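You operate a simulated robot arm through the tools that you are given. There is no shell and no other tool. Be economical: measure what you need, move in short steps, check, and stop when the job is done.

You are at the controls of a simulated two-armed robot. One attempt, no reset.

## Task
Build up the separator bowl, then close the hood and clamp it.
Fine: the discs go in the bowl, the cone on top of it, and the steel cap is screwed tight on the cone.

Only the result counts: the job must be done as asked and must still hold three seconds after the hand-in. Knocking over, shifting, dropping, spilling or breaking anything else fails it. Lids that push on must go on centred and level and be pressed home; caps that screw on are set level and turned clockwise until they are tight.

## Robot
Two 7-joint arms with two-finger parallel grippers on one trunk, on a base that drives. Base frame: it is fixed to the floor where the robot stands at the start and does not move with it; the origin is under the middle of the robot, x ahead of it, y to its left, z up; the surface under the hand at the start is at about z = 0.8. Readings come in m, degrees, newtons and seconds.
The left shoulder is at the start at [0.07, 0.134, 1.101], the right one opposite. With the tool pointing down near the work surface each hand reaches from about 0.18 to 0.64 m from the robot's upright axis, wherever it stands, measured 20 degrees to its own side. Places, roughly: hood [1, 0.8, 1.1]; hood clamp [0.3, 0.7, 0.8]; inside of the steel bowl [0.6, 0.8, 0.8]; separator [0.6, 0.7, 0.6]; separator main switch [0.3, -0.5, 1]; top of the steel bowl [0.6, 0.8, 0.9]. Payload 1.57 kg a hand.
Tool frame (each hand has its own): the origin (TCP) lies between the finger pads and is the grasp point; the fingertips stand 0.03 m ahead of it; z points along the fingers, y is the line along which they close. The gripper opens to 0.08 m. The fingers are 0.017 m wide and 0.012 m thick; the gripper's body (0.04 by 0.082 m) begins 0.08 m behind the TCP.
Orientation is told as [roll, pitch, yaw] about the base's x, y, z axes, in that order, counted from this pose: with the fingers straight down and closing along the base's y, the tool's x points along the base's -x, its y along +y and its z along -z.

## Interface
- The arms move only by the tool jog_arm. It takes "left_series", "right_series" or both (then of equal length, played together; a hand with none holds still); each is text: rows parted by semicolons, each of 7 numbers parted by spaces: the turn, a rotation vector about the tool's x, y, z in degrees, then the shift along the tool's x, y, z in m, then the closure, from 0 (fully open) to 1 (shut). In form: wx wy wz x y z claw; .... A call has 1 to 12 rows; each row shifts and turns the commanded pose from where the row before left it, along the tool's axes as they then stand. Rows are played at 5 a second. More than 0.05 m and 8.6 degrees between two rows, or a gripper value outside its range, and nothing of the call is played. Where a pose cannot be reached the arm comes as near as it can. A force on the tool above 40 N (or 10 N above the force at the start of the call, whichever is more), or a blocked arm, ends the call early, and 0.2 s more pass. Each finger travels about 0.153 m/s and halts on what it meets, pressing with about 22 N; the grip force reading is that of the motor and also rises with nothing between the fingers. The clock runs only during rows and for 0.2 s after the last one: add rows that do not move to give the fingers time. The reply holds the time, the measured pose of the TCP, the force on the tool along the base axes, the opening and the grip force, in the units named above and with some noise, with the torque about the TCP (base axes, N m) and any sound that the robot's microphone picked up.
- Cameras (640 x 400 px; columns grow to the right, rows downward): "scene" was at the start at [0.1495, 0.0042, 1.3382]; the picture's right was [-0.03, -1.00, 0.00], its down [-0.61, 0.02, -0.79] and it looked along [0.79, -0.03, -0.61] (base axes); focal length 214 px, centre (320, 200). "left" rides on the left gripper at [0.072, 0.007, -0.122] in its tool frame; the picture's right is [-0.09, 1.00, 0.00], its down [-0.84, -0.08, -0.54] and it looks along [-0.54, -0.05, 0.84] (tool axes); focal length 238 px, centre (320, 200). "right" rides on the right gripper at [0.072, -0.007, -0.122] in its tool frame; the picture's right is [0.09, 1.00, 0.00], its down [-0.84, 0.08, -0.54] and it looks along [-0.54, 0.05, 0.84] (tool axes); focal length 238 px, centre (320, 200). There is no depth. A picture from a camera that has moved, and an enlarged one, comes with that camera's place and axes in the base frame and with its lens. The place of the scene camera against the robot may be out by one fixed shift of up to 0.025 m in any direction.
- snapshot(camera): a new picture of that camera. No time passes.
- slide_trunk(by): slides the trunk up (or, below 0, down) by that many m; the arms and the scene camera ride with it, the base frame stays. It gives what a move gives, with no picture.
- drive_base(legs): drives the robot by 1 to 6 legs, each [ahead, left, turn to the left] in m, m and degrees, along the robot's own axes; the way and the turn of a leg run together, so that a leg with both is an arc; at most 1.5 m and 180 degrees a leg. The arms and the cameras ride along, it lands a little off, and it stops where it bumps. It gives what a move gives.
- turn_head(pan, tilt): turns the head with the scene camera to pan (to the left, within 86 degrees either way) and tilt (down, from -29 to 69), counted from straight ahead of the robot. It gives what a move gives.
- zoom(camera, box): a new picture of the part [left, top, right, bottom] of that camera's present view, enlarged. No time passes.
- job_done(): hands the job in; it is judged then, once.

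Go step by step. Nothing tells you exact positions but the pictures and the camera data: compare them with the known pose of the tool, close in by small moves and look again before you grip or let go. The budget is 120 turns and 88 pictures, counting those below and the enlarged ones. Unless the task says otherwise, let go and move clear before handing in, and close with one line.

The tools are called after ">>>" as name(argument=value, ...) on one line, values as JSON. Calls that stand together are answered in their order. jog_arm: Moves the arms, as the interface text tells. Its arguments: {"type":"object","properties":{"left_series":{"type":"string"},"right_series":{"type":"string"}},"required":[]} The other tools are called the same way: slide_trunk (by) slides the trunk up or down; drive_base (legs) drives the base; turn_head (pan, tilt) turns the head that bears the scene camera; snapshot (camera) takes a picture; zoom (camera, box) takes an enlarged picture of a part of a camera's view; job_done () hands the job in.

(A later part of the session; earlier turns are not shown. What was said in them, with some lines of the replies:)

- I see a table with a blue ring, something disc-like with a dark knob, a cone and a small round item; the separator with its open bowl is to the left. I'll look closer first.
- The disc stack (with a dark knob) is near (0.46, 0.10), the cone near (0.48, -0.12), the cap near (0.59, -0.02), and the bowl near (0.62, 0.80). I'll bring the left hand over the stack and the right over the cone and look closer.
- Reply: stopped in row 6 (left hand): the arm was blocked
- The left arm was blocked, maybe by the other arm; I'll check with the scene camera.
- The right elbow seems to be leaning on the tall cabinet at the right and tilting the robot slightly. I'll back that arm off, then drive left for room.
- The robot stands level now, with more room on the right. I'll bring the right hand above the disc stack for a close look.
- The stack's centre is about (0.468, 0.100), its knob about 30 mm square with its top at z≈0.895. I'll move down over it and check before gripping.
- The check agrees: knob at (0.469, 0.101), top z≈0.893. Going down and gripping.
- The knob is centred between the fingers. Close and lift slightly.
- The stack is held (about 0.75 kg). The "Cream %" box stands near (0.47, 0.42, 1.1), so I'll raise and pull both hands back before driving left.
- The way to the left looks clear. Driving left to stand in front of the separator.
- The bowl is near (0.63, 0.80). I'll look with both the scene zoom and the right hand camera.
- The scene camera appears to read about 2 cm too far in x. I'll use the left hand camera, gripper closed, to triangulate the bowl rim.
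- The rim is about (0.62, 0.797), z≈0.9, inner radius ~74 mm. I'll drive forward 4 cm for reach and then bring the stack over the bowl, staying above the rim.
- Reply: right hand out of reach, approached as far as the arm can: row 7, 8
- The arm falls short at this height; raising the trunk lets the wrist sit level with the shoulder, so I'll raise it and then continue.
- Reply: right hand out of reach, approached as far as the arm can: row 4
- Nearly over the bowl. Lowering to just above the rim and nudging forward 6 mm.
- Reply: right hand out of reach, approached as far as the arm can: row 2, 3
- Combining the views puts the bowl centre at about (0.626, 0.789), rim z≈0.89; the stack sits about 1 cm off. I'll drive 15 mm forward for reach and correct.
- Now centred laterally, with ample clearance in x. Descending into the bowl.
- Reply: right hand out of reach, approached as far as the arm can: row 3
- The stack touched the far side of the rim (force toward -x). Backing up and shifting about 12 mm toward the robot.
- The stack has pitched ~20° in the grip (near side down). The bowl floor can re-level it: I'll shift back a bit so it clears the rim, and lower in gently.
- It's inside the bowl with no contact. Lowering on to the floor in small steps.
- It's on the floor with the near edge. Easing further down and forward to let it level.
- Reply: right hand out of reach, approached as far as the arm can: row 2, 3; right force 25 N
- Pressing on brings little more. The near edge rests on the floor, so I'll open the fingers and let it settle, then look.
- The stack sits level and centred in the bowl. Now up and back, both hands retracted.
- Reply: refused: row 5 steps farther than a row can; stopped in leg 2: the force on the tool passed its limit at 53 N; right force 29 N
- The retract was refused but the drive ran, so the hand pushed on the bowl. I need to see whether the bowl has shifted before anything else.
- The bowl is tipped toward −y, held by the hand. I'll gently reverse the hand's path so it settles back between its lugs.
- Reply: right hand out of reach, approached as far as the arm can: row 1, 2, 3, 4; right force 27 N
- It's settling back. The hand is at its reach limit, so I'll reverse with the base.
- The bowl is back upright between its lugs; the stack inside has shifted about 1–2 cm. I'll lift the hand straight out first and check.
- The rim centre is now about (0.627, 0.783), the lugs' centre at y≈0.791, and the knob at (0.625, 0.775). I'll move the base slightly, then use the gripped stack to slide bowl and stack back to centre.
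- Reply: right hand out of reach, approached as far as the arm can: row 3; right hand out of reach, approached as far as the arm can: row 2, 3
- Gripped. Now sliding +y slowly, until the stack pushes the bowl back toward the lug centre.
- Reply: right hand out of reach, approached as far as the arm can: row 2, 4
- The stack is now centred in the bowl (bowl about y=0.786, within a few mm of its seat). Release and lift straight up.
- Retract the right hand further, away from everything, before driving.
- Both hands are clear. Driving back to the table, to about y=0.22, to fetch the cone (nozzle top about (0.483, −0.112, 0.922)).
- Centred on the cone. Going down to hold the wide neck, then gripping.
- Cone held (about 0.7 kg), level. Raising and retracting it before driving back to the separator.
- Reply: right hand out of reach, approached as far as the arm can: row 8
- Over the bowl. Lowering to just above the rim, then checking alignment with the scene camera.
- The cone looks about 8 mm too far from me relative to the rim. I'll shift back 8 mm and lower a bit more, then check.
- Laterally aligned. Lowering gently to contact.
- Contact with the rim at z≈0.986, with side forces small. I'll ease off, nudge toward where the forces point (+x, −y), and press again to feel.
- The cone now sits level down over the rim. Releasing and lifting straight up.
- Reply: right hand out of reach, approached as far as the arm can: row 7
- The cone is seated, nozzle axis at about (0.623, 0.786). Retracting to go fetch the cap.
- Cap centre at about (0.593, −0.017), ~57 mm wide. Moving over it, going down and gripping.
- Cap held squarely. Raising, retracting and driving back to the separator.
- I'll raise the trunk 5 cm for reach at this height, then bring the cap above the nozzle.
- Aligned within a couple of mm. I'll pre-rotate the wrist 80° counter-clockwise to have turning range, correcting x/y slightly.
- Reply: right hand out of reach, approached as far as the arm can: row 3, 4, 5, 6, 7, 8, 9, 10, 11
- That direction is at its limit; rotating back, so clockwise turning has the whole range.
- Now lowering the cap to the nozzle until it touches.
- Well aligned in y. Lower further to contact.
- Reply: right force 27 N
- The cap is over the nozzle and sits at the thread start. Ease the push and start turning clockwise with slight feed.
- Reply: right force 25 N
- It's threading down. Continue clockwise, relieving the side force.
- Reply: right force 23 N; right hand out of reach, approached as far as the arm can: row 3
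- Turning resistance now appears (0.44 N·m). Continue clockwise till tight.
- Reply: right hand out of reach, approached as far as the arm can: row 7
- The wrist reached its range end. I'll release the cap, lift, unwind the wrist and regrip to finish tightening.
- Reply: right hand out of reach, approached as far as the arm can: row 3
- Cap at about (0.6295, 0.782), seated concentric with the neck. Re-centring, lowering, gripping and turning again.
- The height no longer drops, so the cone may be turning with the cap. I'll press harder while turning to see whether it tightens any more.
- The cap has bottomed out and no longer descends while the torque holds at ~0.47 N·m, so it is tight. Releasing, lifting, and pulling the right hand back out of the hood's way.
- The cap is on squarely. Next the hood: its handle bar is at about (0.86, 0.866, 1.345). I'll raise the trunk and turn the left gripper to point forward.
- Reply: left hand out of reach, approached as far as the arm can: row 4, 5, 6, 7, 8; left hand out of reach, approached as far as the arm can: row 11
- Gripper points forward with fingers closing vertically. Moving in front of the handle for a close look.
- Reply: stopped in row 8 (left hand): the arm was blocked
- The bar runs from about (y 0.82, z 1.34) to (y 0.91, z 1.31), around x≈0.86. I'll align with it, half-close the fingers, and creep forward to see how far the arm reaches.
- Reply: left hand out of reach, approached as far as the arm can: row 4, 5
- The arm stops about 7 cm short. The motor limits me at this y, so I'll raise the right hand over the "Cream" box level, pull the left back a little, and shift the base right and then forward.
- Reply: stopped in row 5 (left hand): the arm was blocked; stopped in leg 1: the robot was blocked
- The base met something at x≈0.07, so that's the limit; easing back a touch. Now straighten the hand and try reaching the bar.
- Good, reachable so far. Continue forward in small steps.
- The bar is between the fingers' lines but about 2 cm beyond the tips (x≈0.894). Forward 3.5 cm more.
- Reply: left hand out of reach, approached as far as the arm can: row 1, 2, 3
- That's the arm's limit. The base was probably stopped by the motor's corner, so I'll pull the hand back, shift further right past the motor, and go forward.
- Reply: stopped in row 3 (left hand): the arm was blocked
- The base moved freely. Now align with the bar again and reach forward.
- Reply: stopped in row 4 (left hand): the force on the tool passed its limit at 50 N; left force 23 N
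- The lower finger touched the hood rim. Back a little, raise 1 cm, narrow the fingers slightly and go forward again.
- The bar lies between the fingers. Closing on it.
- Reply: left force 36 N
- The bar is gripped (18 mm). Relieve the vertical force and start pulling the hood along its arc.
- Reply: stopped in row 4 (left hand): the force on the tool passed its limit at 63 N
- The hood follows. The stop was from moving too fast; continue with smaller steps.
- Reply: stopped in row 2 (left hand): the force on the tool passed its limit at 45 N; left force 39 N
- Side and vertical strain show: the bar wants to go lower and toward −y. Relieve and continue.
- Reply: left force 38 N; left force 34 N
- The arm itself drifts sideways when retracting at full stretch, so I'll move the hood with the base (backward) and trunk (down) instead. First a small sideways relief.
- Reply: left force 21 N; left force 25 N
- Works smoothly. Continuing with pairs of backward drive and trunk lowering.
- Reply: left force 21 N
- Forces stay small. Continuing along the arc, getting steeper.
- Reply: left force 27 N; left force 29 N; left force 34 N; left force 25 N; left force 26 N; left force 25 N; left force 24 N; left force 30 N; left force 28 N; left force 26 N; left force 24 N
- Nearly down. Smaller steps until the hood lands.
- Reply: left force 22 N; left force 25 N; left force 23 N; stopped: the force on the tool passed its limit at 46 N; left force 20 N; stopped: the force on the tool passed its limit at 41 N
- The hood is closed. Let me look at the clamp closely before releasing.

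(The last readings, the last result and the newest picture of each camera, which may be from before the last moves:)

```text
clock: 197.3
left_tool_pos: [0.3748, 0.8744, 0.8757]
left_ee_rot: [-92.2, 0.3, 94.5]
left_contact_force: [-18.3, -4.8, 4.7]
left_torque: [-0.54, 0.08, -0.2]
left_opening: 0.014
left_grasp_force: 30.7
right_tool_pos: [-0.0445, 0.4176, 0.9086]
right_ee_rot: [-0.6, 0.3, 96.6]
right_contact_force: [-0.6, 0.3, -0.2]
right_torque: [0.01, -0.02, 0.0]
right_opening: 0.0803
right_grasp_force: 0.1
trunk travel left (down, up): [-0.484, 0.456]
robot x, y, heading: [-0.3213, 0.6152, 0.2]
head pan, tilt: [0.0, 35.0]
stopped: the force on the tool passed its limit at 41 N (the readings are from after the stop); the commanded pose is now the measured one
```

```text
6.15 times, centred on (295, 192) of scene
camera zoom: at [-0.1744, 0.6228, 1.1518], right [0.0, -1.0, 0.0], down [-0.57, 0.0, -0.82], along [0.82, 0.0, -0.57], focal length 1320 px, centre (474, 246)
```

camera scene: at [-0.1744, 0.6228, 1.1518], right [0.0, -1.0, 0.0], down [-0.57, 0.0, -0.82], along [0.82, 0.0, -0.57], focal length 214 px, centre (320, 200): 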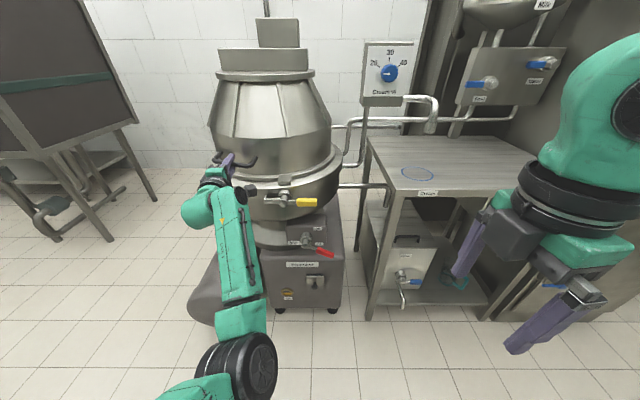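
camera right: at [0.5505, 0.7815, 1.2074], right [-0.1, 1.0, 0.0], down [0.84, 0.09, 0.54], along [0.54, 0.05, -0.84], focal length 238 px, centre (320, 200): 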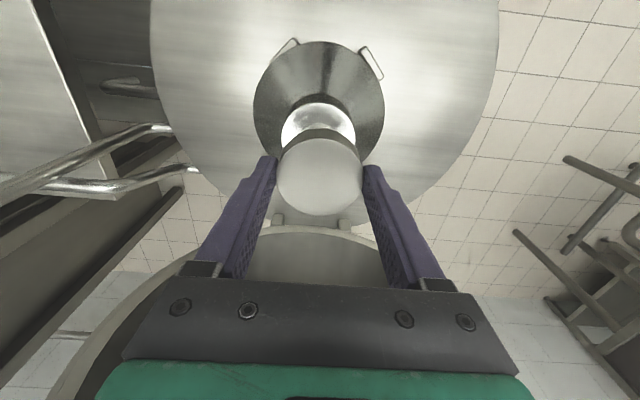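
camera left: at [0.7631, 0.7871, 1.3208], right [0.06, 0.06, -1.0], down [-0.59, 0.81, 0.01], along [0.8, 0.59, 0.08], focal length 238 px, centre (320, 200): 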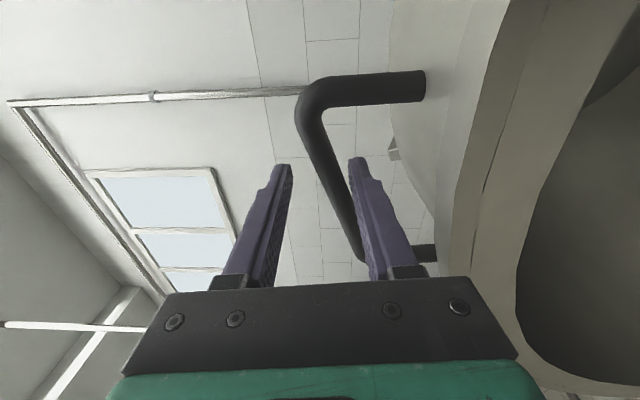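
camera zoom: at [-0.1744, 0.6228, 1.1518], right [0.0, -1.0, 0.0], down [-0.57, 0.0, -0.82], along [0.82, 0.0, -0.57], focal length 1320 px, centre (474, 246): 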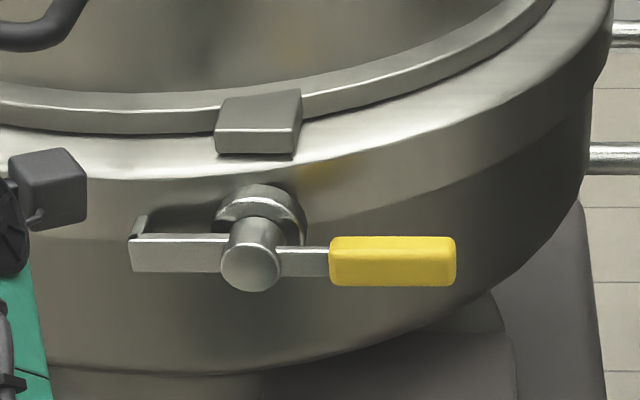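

The clamp: a jaw to the left and a yellow lever to the right of a pivot at about (0.344, 0.726, 0.773); turning the lever down 90° swings the jaw up over the hood's tab. First release the handle and back off.

>>> jog_arm(left_series="0 0 0 0 0 0 0.5;0 0 0 0 0 0 0.5;0 0 0 0 0 -0.02 0.5;0 0 0 0 0 -0.03 0.5;0 0 0 0 0 -0.03 0.7;0 0 0 0 0 -0.03 1;0 0 0 0 0 0 1")

```text
clock: 198.7
left_tool_pos: [0.2704, 0.9026, 0.9277]
left_ee_rot: [-97.9, -6.1, 98.6]
left_contact_force: [0.0, 0.3, -0.3]
left_torque: [0.0, -0.01, 0.01]
left_opening: 0.0001
left_grasp_force: 21.3
right_tool_pos: [-0.0403, 0.4181, 0.9074]
right_ee_rot: [-0.1, 0.4, 96.4]
right_contact_force: [-0.1, 0.3, -0.9]
right_torque: [0.03, -0.03, -0.02]
right_opening: 0.0801
right_grasp_force: 0.0
trunk travel left (down, up): [-0.484, 0.456]
robot x, y, heading: [-0.3192, 0.6171, 0.2]
head pan, tilt: [0.0, 35.0]
stopped in row 7 (left hand): the arm was blocked; the commanded pose is now the measured one
```

The hand tilted a bit while retracting. I'll straighten it and move it to just above the lever, still in front of the drum.

>>> jog_arm(left_series="-4 4 0 0.041 0.012 0 1;-4 4 0 0.041 0.012 0 1;0 0 0 0.041 0.014 0 1;0 0 0 0.041 0.014 0 1;0 0 0 0.041 0.014 0 1;0 0 0 0.041 0.014 0 1;0 0 0 0 0 0 1")

```text
clock: 199.6
left_tool_pos: [0.2821, 0.8117, 0.9788]
left_ee_rot: [-101.3, -12.3, 96.3]
left_contact_force: [0.5, 0.9, 0.3]
left_torque: [-0.01, -0.01, 0.03]
left_opening: 0.0
left_grasp_force: 21.6
right_tool_pos: [-0.0402, 0.4183, 0.9068]
right_ee_rot: [-0.2, 0.4, 96.6]
right_contact_force: [0.2, 0.3, 0.9]
right_torque: [-0.02, 0.0, -0.02]
right_opening: 0.0799
right_grasp_force: 0.1
trunk travel left (down, up): [-0.484, 0.456]
robot x, y, heading: [-0.3195, 0.617, 0.0]
head pan, tilt: [0.0, 35.0]
stopped in row 4 (left hand): the arm was blocked; the commanded pose is now the measured one
```

The left arm is awkward at this pose, but I can keep it rigid and position it with base and trunk. Drive sideways to bring the closed fingers over the lever.

>>> drive_base(legs=[[0, -0.163, 0], [0.034, 0, 0]])

>>> slide_trunk(by=-0.15)

```text
clock: 201.5
left_tool_pos: [0.3166, 0.6462, 0.9776]
left_ee_rot: [-101.1, -12.4, 96.3]
left_contact_force: [0.1, -0.2, 0.3]
left_torque: [-0.02, -0.02, 0.01]
left_opening: 0.0
left_grasp_force: 21.3
right_tool_pos: [-0.0059, 0.2544, 0.9081]
right_ee_rot: [-0.1, 0.4, 96.5]
right_contact_force: [0.3, 0.4, 0.3]
right_torque: [0.01, 0.02, 0.01]
right_opening: 0.0802
right_grasp_force: 0.0
trunk travel left (down, up): [-0.484, 0.456]
robot x, y, heading: [-0.2834, 0.453, 0.2]
head pan, tilt: [0.0, 35.0]
```

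```text
clock: 203.2
left_tool_pos: [0.3166, 0.6476, 0.8279]
left_ee_rot: [-101.2, -12.4, 96.3]
left_contact_force: [-0.2, 0.0, -0.2]
left_torque: [-0.01, -0.02, 0.0]
left_opening: 0.0002
left_grasp_force: 21.4
right_tool_pos: [-0.0059, 0.2553, 0.7576]
right_ee_rot: [-0.2, 0.5, 96.5]
right_contact_force: [0.4, -1.1, 0.3]
right_torque: [0.0, -0.01, -0.02]
right_opening: 0.08
right_grasp_force: 0.1
trunk travel left (down, up): [-0.334, 0.606]
robot x, y, heading: [-0.2823, 0.456, 0.3]
head pan, tilt: [0.0, 35.0]
```

>>> snapshot(camera="left")

```text
1 pictures are left
camera left: at [0.2062, 0.5718, 0.7828], right [0.16, 0.32, -0.93], down [-0.63, 0.76, 0.15], along [0.76, 0.57, 0.32], focal length 238 px, centre (320, 200)
```

left: 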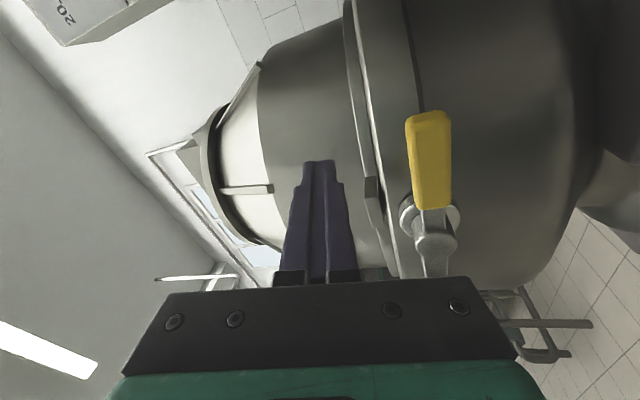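

Lever confirmed at about (0.336, 0.653, 0.764), directly below the fingers. Press down with the trunk in steps.

>>> slide_trunk(by=-0.05)

>>> slide_trunk(by=-0.02)

>>> slide_trunk(by=-0.018)

```text
clock: 204.2
left_tool_pos: [0.3162, 0.6466, 0.7773]
left_ee_rot: [-101.2, -12.4, 96.4]
left_contact_force: [-0.7, 0.0, -0.3]
left_torque: [-0.01, 0.0, -0.01]
left_opening: 0.0001
left_grasp_force: 21.3
right_tool_pos: [-0.0052, 0.2542, 0.7072]
right_ee_rot: [-0.3, 0.4, 96.4]
right_contact_force: [-0.2, -1.1, 0.8]
right_torque: [-0.03, 0.02, -0.01]
right_opening: 0.0802
right_grasp_force: 0.0
trunk travel left (down, up): [-0.284, 0.656]
robot x, y, heading: [-0.2851, 0.4544, 0.5]
head pan, tilt: [0.0, 35.0]
```

```text
clock: 204.8
left_tool_pos: [0.3168, 0.6475, 0.7581]
left_ee_rot: [-101.1, -12.5, 96.3]
left_contact_force: [0.4, 0.1, -1.1]
left_torque: [-0.02, -0.01, 0.03]
left_opening: 0.0
left_grasp_force: 21.5
right_tool_pos: [-0.0052, 0.2536, 0.6868]
right_ee_rot: [-0.2, 0.3, 96.5]
right_contact_force: [-0.4, 0.0, -0.4]
right_torque: [0.01, 0.02, -0.01]
right_opening: 0.08
right_grasp_force: 0.1
trunk travel left (down, up): [-0.264, 0.676]
robot x, y, heading: [-0.2869, 0.4539, 0.1]
head pan, tilt: [0.0, 35.0]
```

```text
clock: 205.5
left_tool_pos: [0.3164, 0.6471, 0.7399]
left_ee_rot: [-101.1, -12.5, 96.3]
left_contact_force: [1.0, -1.0, 0.4]
left_torque: [0.01, 0.01, 0.02]
left_opening: 0.0
left_grasp_force: 20.8
right_tool_pos: [-0.0053, 0.2544, 0.6701]
right_ee_rot: [-0.2, 0.3, 96.4]
right_contact_force: [-0.3, 0.1, 0.5]
right_torque: [-0.03, 0.0, 0.03]
right_opening: 0.08
right_grasp_force: 0.0
trunk travel left (down, up): [-0.246, 0.694]
robot x, y, heading: [-0.2882, 0.4511, 0.3]
head pan, tilt: [0.0, 35.0]
```

No reaction force noted; the lever may swing freely. I'll move 7 mm forward for more overlap (also a contact test).

>>> drive_base(legs=[[0.012, 0, 0]])

```text
clock: 206.2
left_tool_pos: [0.3283, 0.6472, 0.7394]
left_ee_rot: [-101.2, -12.3, 96.5]
left_contact_force: [-0.1, 0.5, -0.2]
left_torque: [0.0, 0.02, -0.03]
left_opening: 0.0002
left_grasp_force: 21.6
right_tool_pos: [0.0079, 0.253, 0.6686]
right_ee_rot: [-0.1, 0.4, 96.4]
right_contact_force: [-0.1, 0.5, -1.6]
right_torque: [0.0, -0.01, -0.02]
right_opening: 0.0802
right_grasp_force: 0.0
trunk travel left (down, up): [-0.246, 0.694]
robot x, y, heading: [-0.2737, 0.4544, 0.5]
head pan, tilt: [0.0, 35.0]
```

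No contact in front, so the lever has been swung down. Continue along the arc.

>>> drive_base(legs=[[-0.006, 0.007, 0]])

>>> slide_trunk(by=-0.018)

>>> drive_base(legs=[[0, 0.012, 0]])

>>> slide_trunk(by=-0.016)

>>> drive_base(legs=[[0, 0.015, 0]])

```text
clock: 207.0
left_tool_pos: [0.3227, 0.655, 0.7397]
left_ee_rot: [-101.3, -12.5, 96.4]
left_contact_force: [0.2, -0.3, 0.0]
left_torque: [-0.01, 0.04, 0.0]
left_opening: 0.0001
left_grasp_force: 21.6
right_tool_pos: [0.0007, 0.2616, 0.6687]
right_ee_rot: [-0.2, 0.4, 96.4]
right_contact_force: [0.0, 0.3, 0.2]
right_torque: [-0.02, -0.02, -0.03]
right_opening: 0.0802
right_grasp_force: 0.1
trunk travel left (down, up): [-0.246, 0.694]
robot x, y, heading: [-0.2793, 0.459, 0.2]
head pan, tilt: [0.0, 35.0]
```

```text
clock: 207.6
left_tool_pos: [0.3228, 0.6547, 0.7222]
left_ee_rot: [-101.3, -12.5, 96.4]
left_contact_force: [0.1, 0.3, -0.5]
left_torque: [0.01, 0.01, -0.04]
left_opening: 0.0002
left_grasp_force: 21.3
right_tool_pos: [0.0009, 0.2609, 0.6512]
right_ee_rot: [-0.1, 0.4, 96.5]
right_contact_force: [0.2, 0.4, -0.7]
right_torque: [0.01, -0.03, -0.02]
right_opening: 0.0802
right_grasp_force: 0.2
trunk travel left (down, up): [-0.228, 0.712]
robot x, y, heading: [-0.2797, 0.4611, 0.2]
head pan, tilt: [0.0, 35.0]
```

```text
clock: 208.4
left_tool_pos: [0.3234, 0.6682, 0.7222]
left_ee_rot: [-101.2, -12.4, 96.5]
left_contact_force: [-0.1, -0.3, 0.2]
left_torque: [0.02, -0.01, -0.01]
left_opening: 0.0
left_grasp_force: 21.0
right_tool_pos: [0.0016, 0.273, 0.6509]
right_ee_rot: [-0.2, 0.4, 96.4]
right_contact_force: [0.1, -0.9, -0.8]
right_torque: [0.0, -0.01, -0.01]
right_opening: 0.0798
right_grasp_force: 0.1
trunk travel left (down, up): [-0.228, 0.712]
robot x, y, heading: [-0.2767, 0.4725, 0.0]
head pan, tilt: [0.0, 35.0]
```

```text
clock: 209.0
left_tool_pos: [0.3232, 0.6666, 0.7059]
left_ee_rot: [-101.2, -12.5, 96.6]
left_contact_force: [0.0, -0.2, 0.2]
left_torque: [-0.01, 0.03, 0.0]
left_opening: 0.0001
left_grasp_force: 21.8
right_tool_pos: [0.0008, 0.2743, 0.6351]
right_ee_rot: [-0.2, 0.4, 96.5]
right_contact_force: [0.1, 0.9, -0.5]
right_torque: [-0.01, -0.01, -0.02]
right_opening: 0.0801
right_grasp_force: 0.0
trunk travel left (down, up): [-0.212, 0.728]
robot x, y, heading: [-0.28, 0.4747, 0.4]
head pan, tilt: [0.0, 35.0]
```

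```text
clock: 209.8
left_tool_pos: [0.3226, 0.6825, 0.7059]
left_ee_rot: [-101.2, -12.4, 96.4]
left_contact_force: [0.2, 0.0, 0.2]
left_torque: [0.04, 0.0, 0.03]
left_opening: 0.0
left_grasp_force: 21.5
right_tool_pos: [0.0006, 0.2895, 0.6349]
right_ee_rot: [-0.2, 0.4, 96.4]
right_contact_force: [0.1, 0.3, -0.4]
right_torque: [-0.03, 0.03, -0.02]
right_opening: 0.0799
right_grasp_force: 0.0
trunk travel left (down, up): [-0.212, 0.728]
robot x, y, heading: [-0.2798, 0.4827, 0.0]
head pan, tilt: [0.0, 35.0]
```

>>> slide_trunk(by=-0.014)

>>> drive_base(legs=[[0, 0.02, 0]])

>>> drive_base(legs=[[0, 0.015, 0]])

```text
clock: 210.4
left_tool_pos: [0.3226, 0.682, 0.691]
left_ee_rot: [-101.2, -12.5, 96.5]
left_contact_force: [0.4, -1.4, -0.1]
left_torque: [0.0, 0.02, -0.02]
left_opening: 0.0
left_grasp_force: 21.3
right_tool_pos: [0.0016, 0.2898, 0.6213]
right_ee_rot: [-0.2, 0.3, 96.5]
right_contact_force: [0.0, -0.2, -0.4]
right_torque: [-0.01, -0.02, 0.01]
right_opening: 0.0797
right_grasp_force: 0.1
trunk travel left (down, up): [-0.198, 0.742]
robot x, y, heading: [-0.2796, 0.4872, 0.1]
head pan, tilt: [0.0, 35.0]
```

```text
clock: 211.2
left_tool_pos: [0.3225, 0.7025, 0.6925]
left_ee_rot: [-101.2, -12.5, 96.6]
left_contact_force: [0.1, -0.5, 0.5]
left_torque: [0.02, -0.04, 0.0]
left_opening: 0.0002
left_grasp_force: 21.2
right_tool_pos: [0.0006, 0.3102, 0.6216]
right_ee_rot: [-0.2, 0.5, 96.5]
right_contact_force: [0.4, 0.2, -0.2]
right_torque: [0.01, -0.01, 0.02]
right_opening: 0.0797
right_grasp_force: 0.1
trunk travel left (down, up): [-0.198, 0.742]
robot x, y, heading: [-0.2829, 0.506, 0.2]
head pan, tilt: [0.0, 35.0]
```

```text
clock: 212.0
left_tool_pos: [0.3228, 0.7047, 0.6935]
left_ee_rot: [-101.2, -12.7, 95.2]
left_contact_force: [-1.2, -3.7, 0.8]
left_torque: [0.0, -0.01, -0.11]
left_opening: 0.0
left_grasp_force: 21.0
right_tool_pos: [0.0002, 0.3205, 0.6223]
right_ee_rot: [-0.2, 0.5, 96.4]
right_contact_force: [0.0, 0.0, -1.1]
right_torque: [0.03, -0.01, -0.04]
right_opening: 0.0799
right_grasp_force: 0.0
trunk travel left (down, up): [-0.198, 0.742]
robot x, y, heading: [-0.2822, 0.5166, 0.1]
head pan, tilt: [0.0, 35.0]
stopped in leg 1: the force on the tool passed its limit at 48 N (the readings are from after the stop); the commanded pose is now the measured one
```

The lever stopped hard at about 90° (pointing down): the clamp is at its end stop. Backing off and taking the last picture to verify.

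>>> drive_base(legs=[[0, -0.015, 0], [-0.2, 0, 0]])

>>> zoom(camera="scene", box=[160, 60, 400, 260])

```text
clock: 214.0
left_tool_pos: [0.1243, 0.6905, 0.693]
left_ee_rot: [-101.2, -12.5, 95.4]
left_contact_force: [0.6, -0.1, 0.6]
left_torque: [-0.06, 0.01, -0.01]
left_opening: 0.0001
left_grasp_force: 21.1
right_tool_pos: [-0.1991, 0.3049, 0.6205]
right_ee_rot: [-0.1, 0.5, 96.4]
right_contact_force: [1.1, 1.1, -0.5]
right_torque: [0.01, -0.01, 0.01]
right_opening: 0.0804
right_grasp_force: 0.0
trunk travel left (down, up): [-0.198, 0.742]
robot x, y, heading: [-0.4833, 0.5054, 0.0]
head pan, tilt: [0.0, 35.0]
```

```text
2.00 times, centred on (280, 160) of scene
camera zoom: at [-0.3287, 0.5106, 0.8656], right [0.0, -1.0, 0.0], down [-0.57, 0.0, -0.82], along [0.82, 0.0, -0.57], focal length 429 px, centre (400, 280)
```

zoom: 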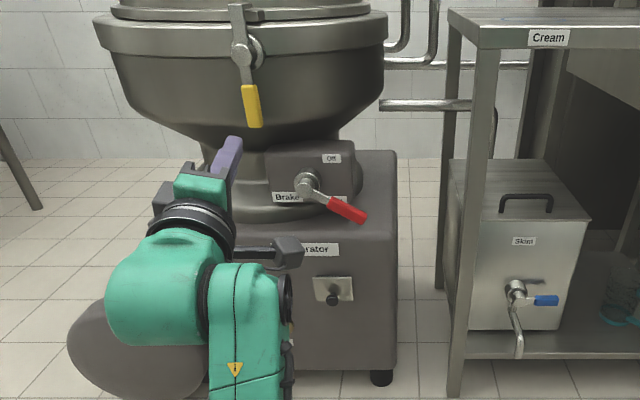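

The yellow lever points down and the jaw is up over the hood's tab. The hood is closed, and both hands are clear, so I'm handing in.

>>> job_done()

```text
The job is handed in.
```

The discs are in the bowl with the cone on top, the steel cap is turned clockwise to its stop, and the hood is closed and clamped. On the way my hand tipped the bowl over. It settled back upright, but later it sat about 4–5 mm off its seat, and I left it there. I judged the cap tight because it stopped moving down and the torque levelled off at about 0.47 N·m. The cone may have turned with the cap at the end, so that torque may not show how tight the cap itself is.
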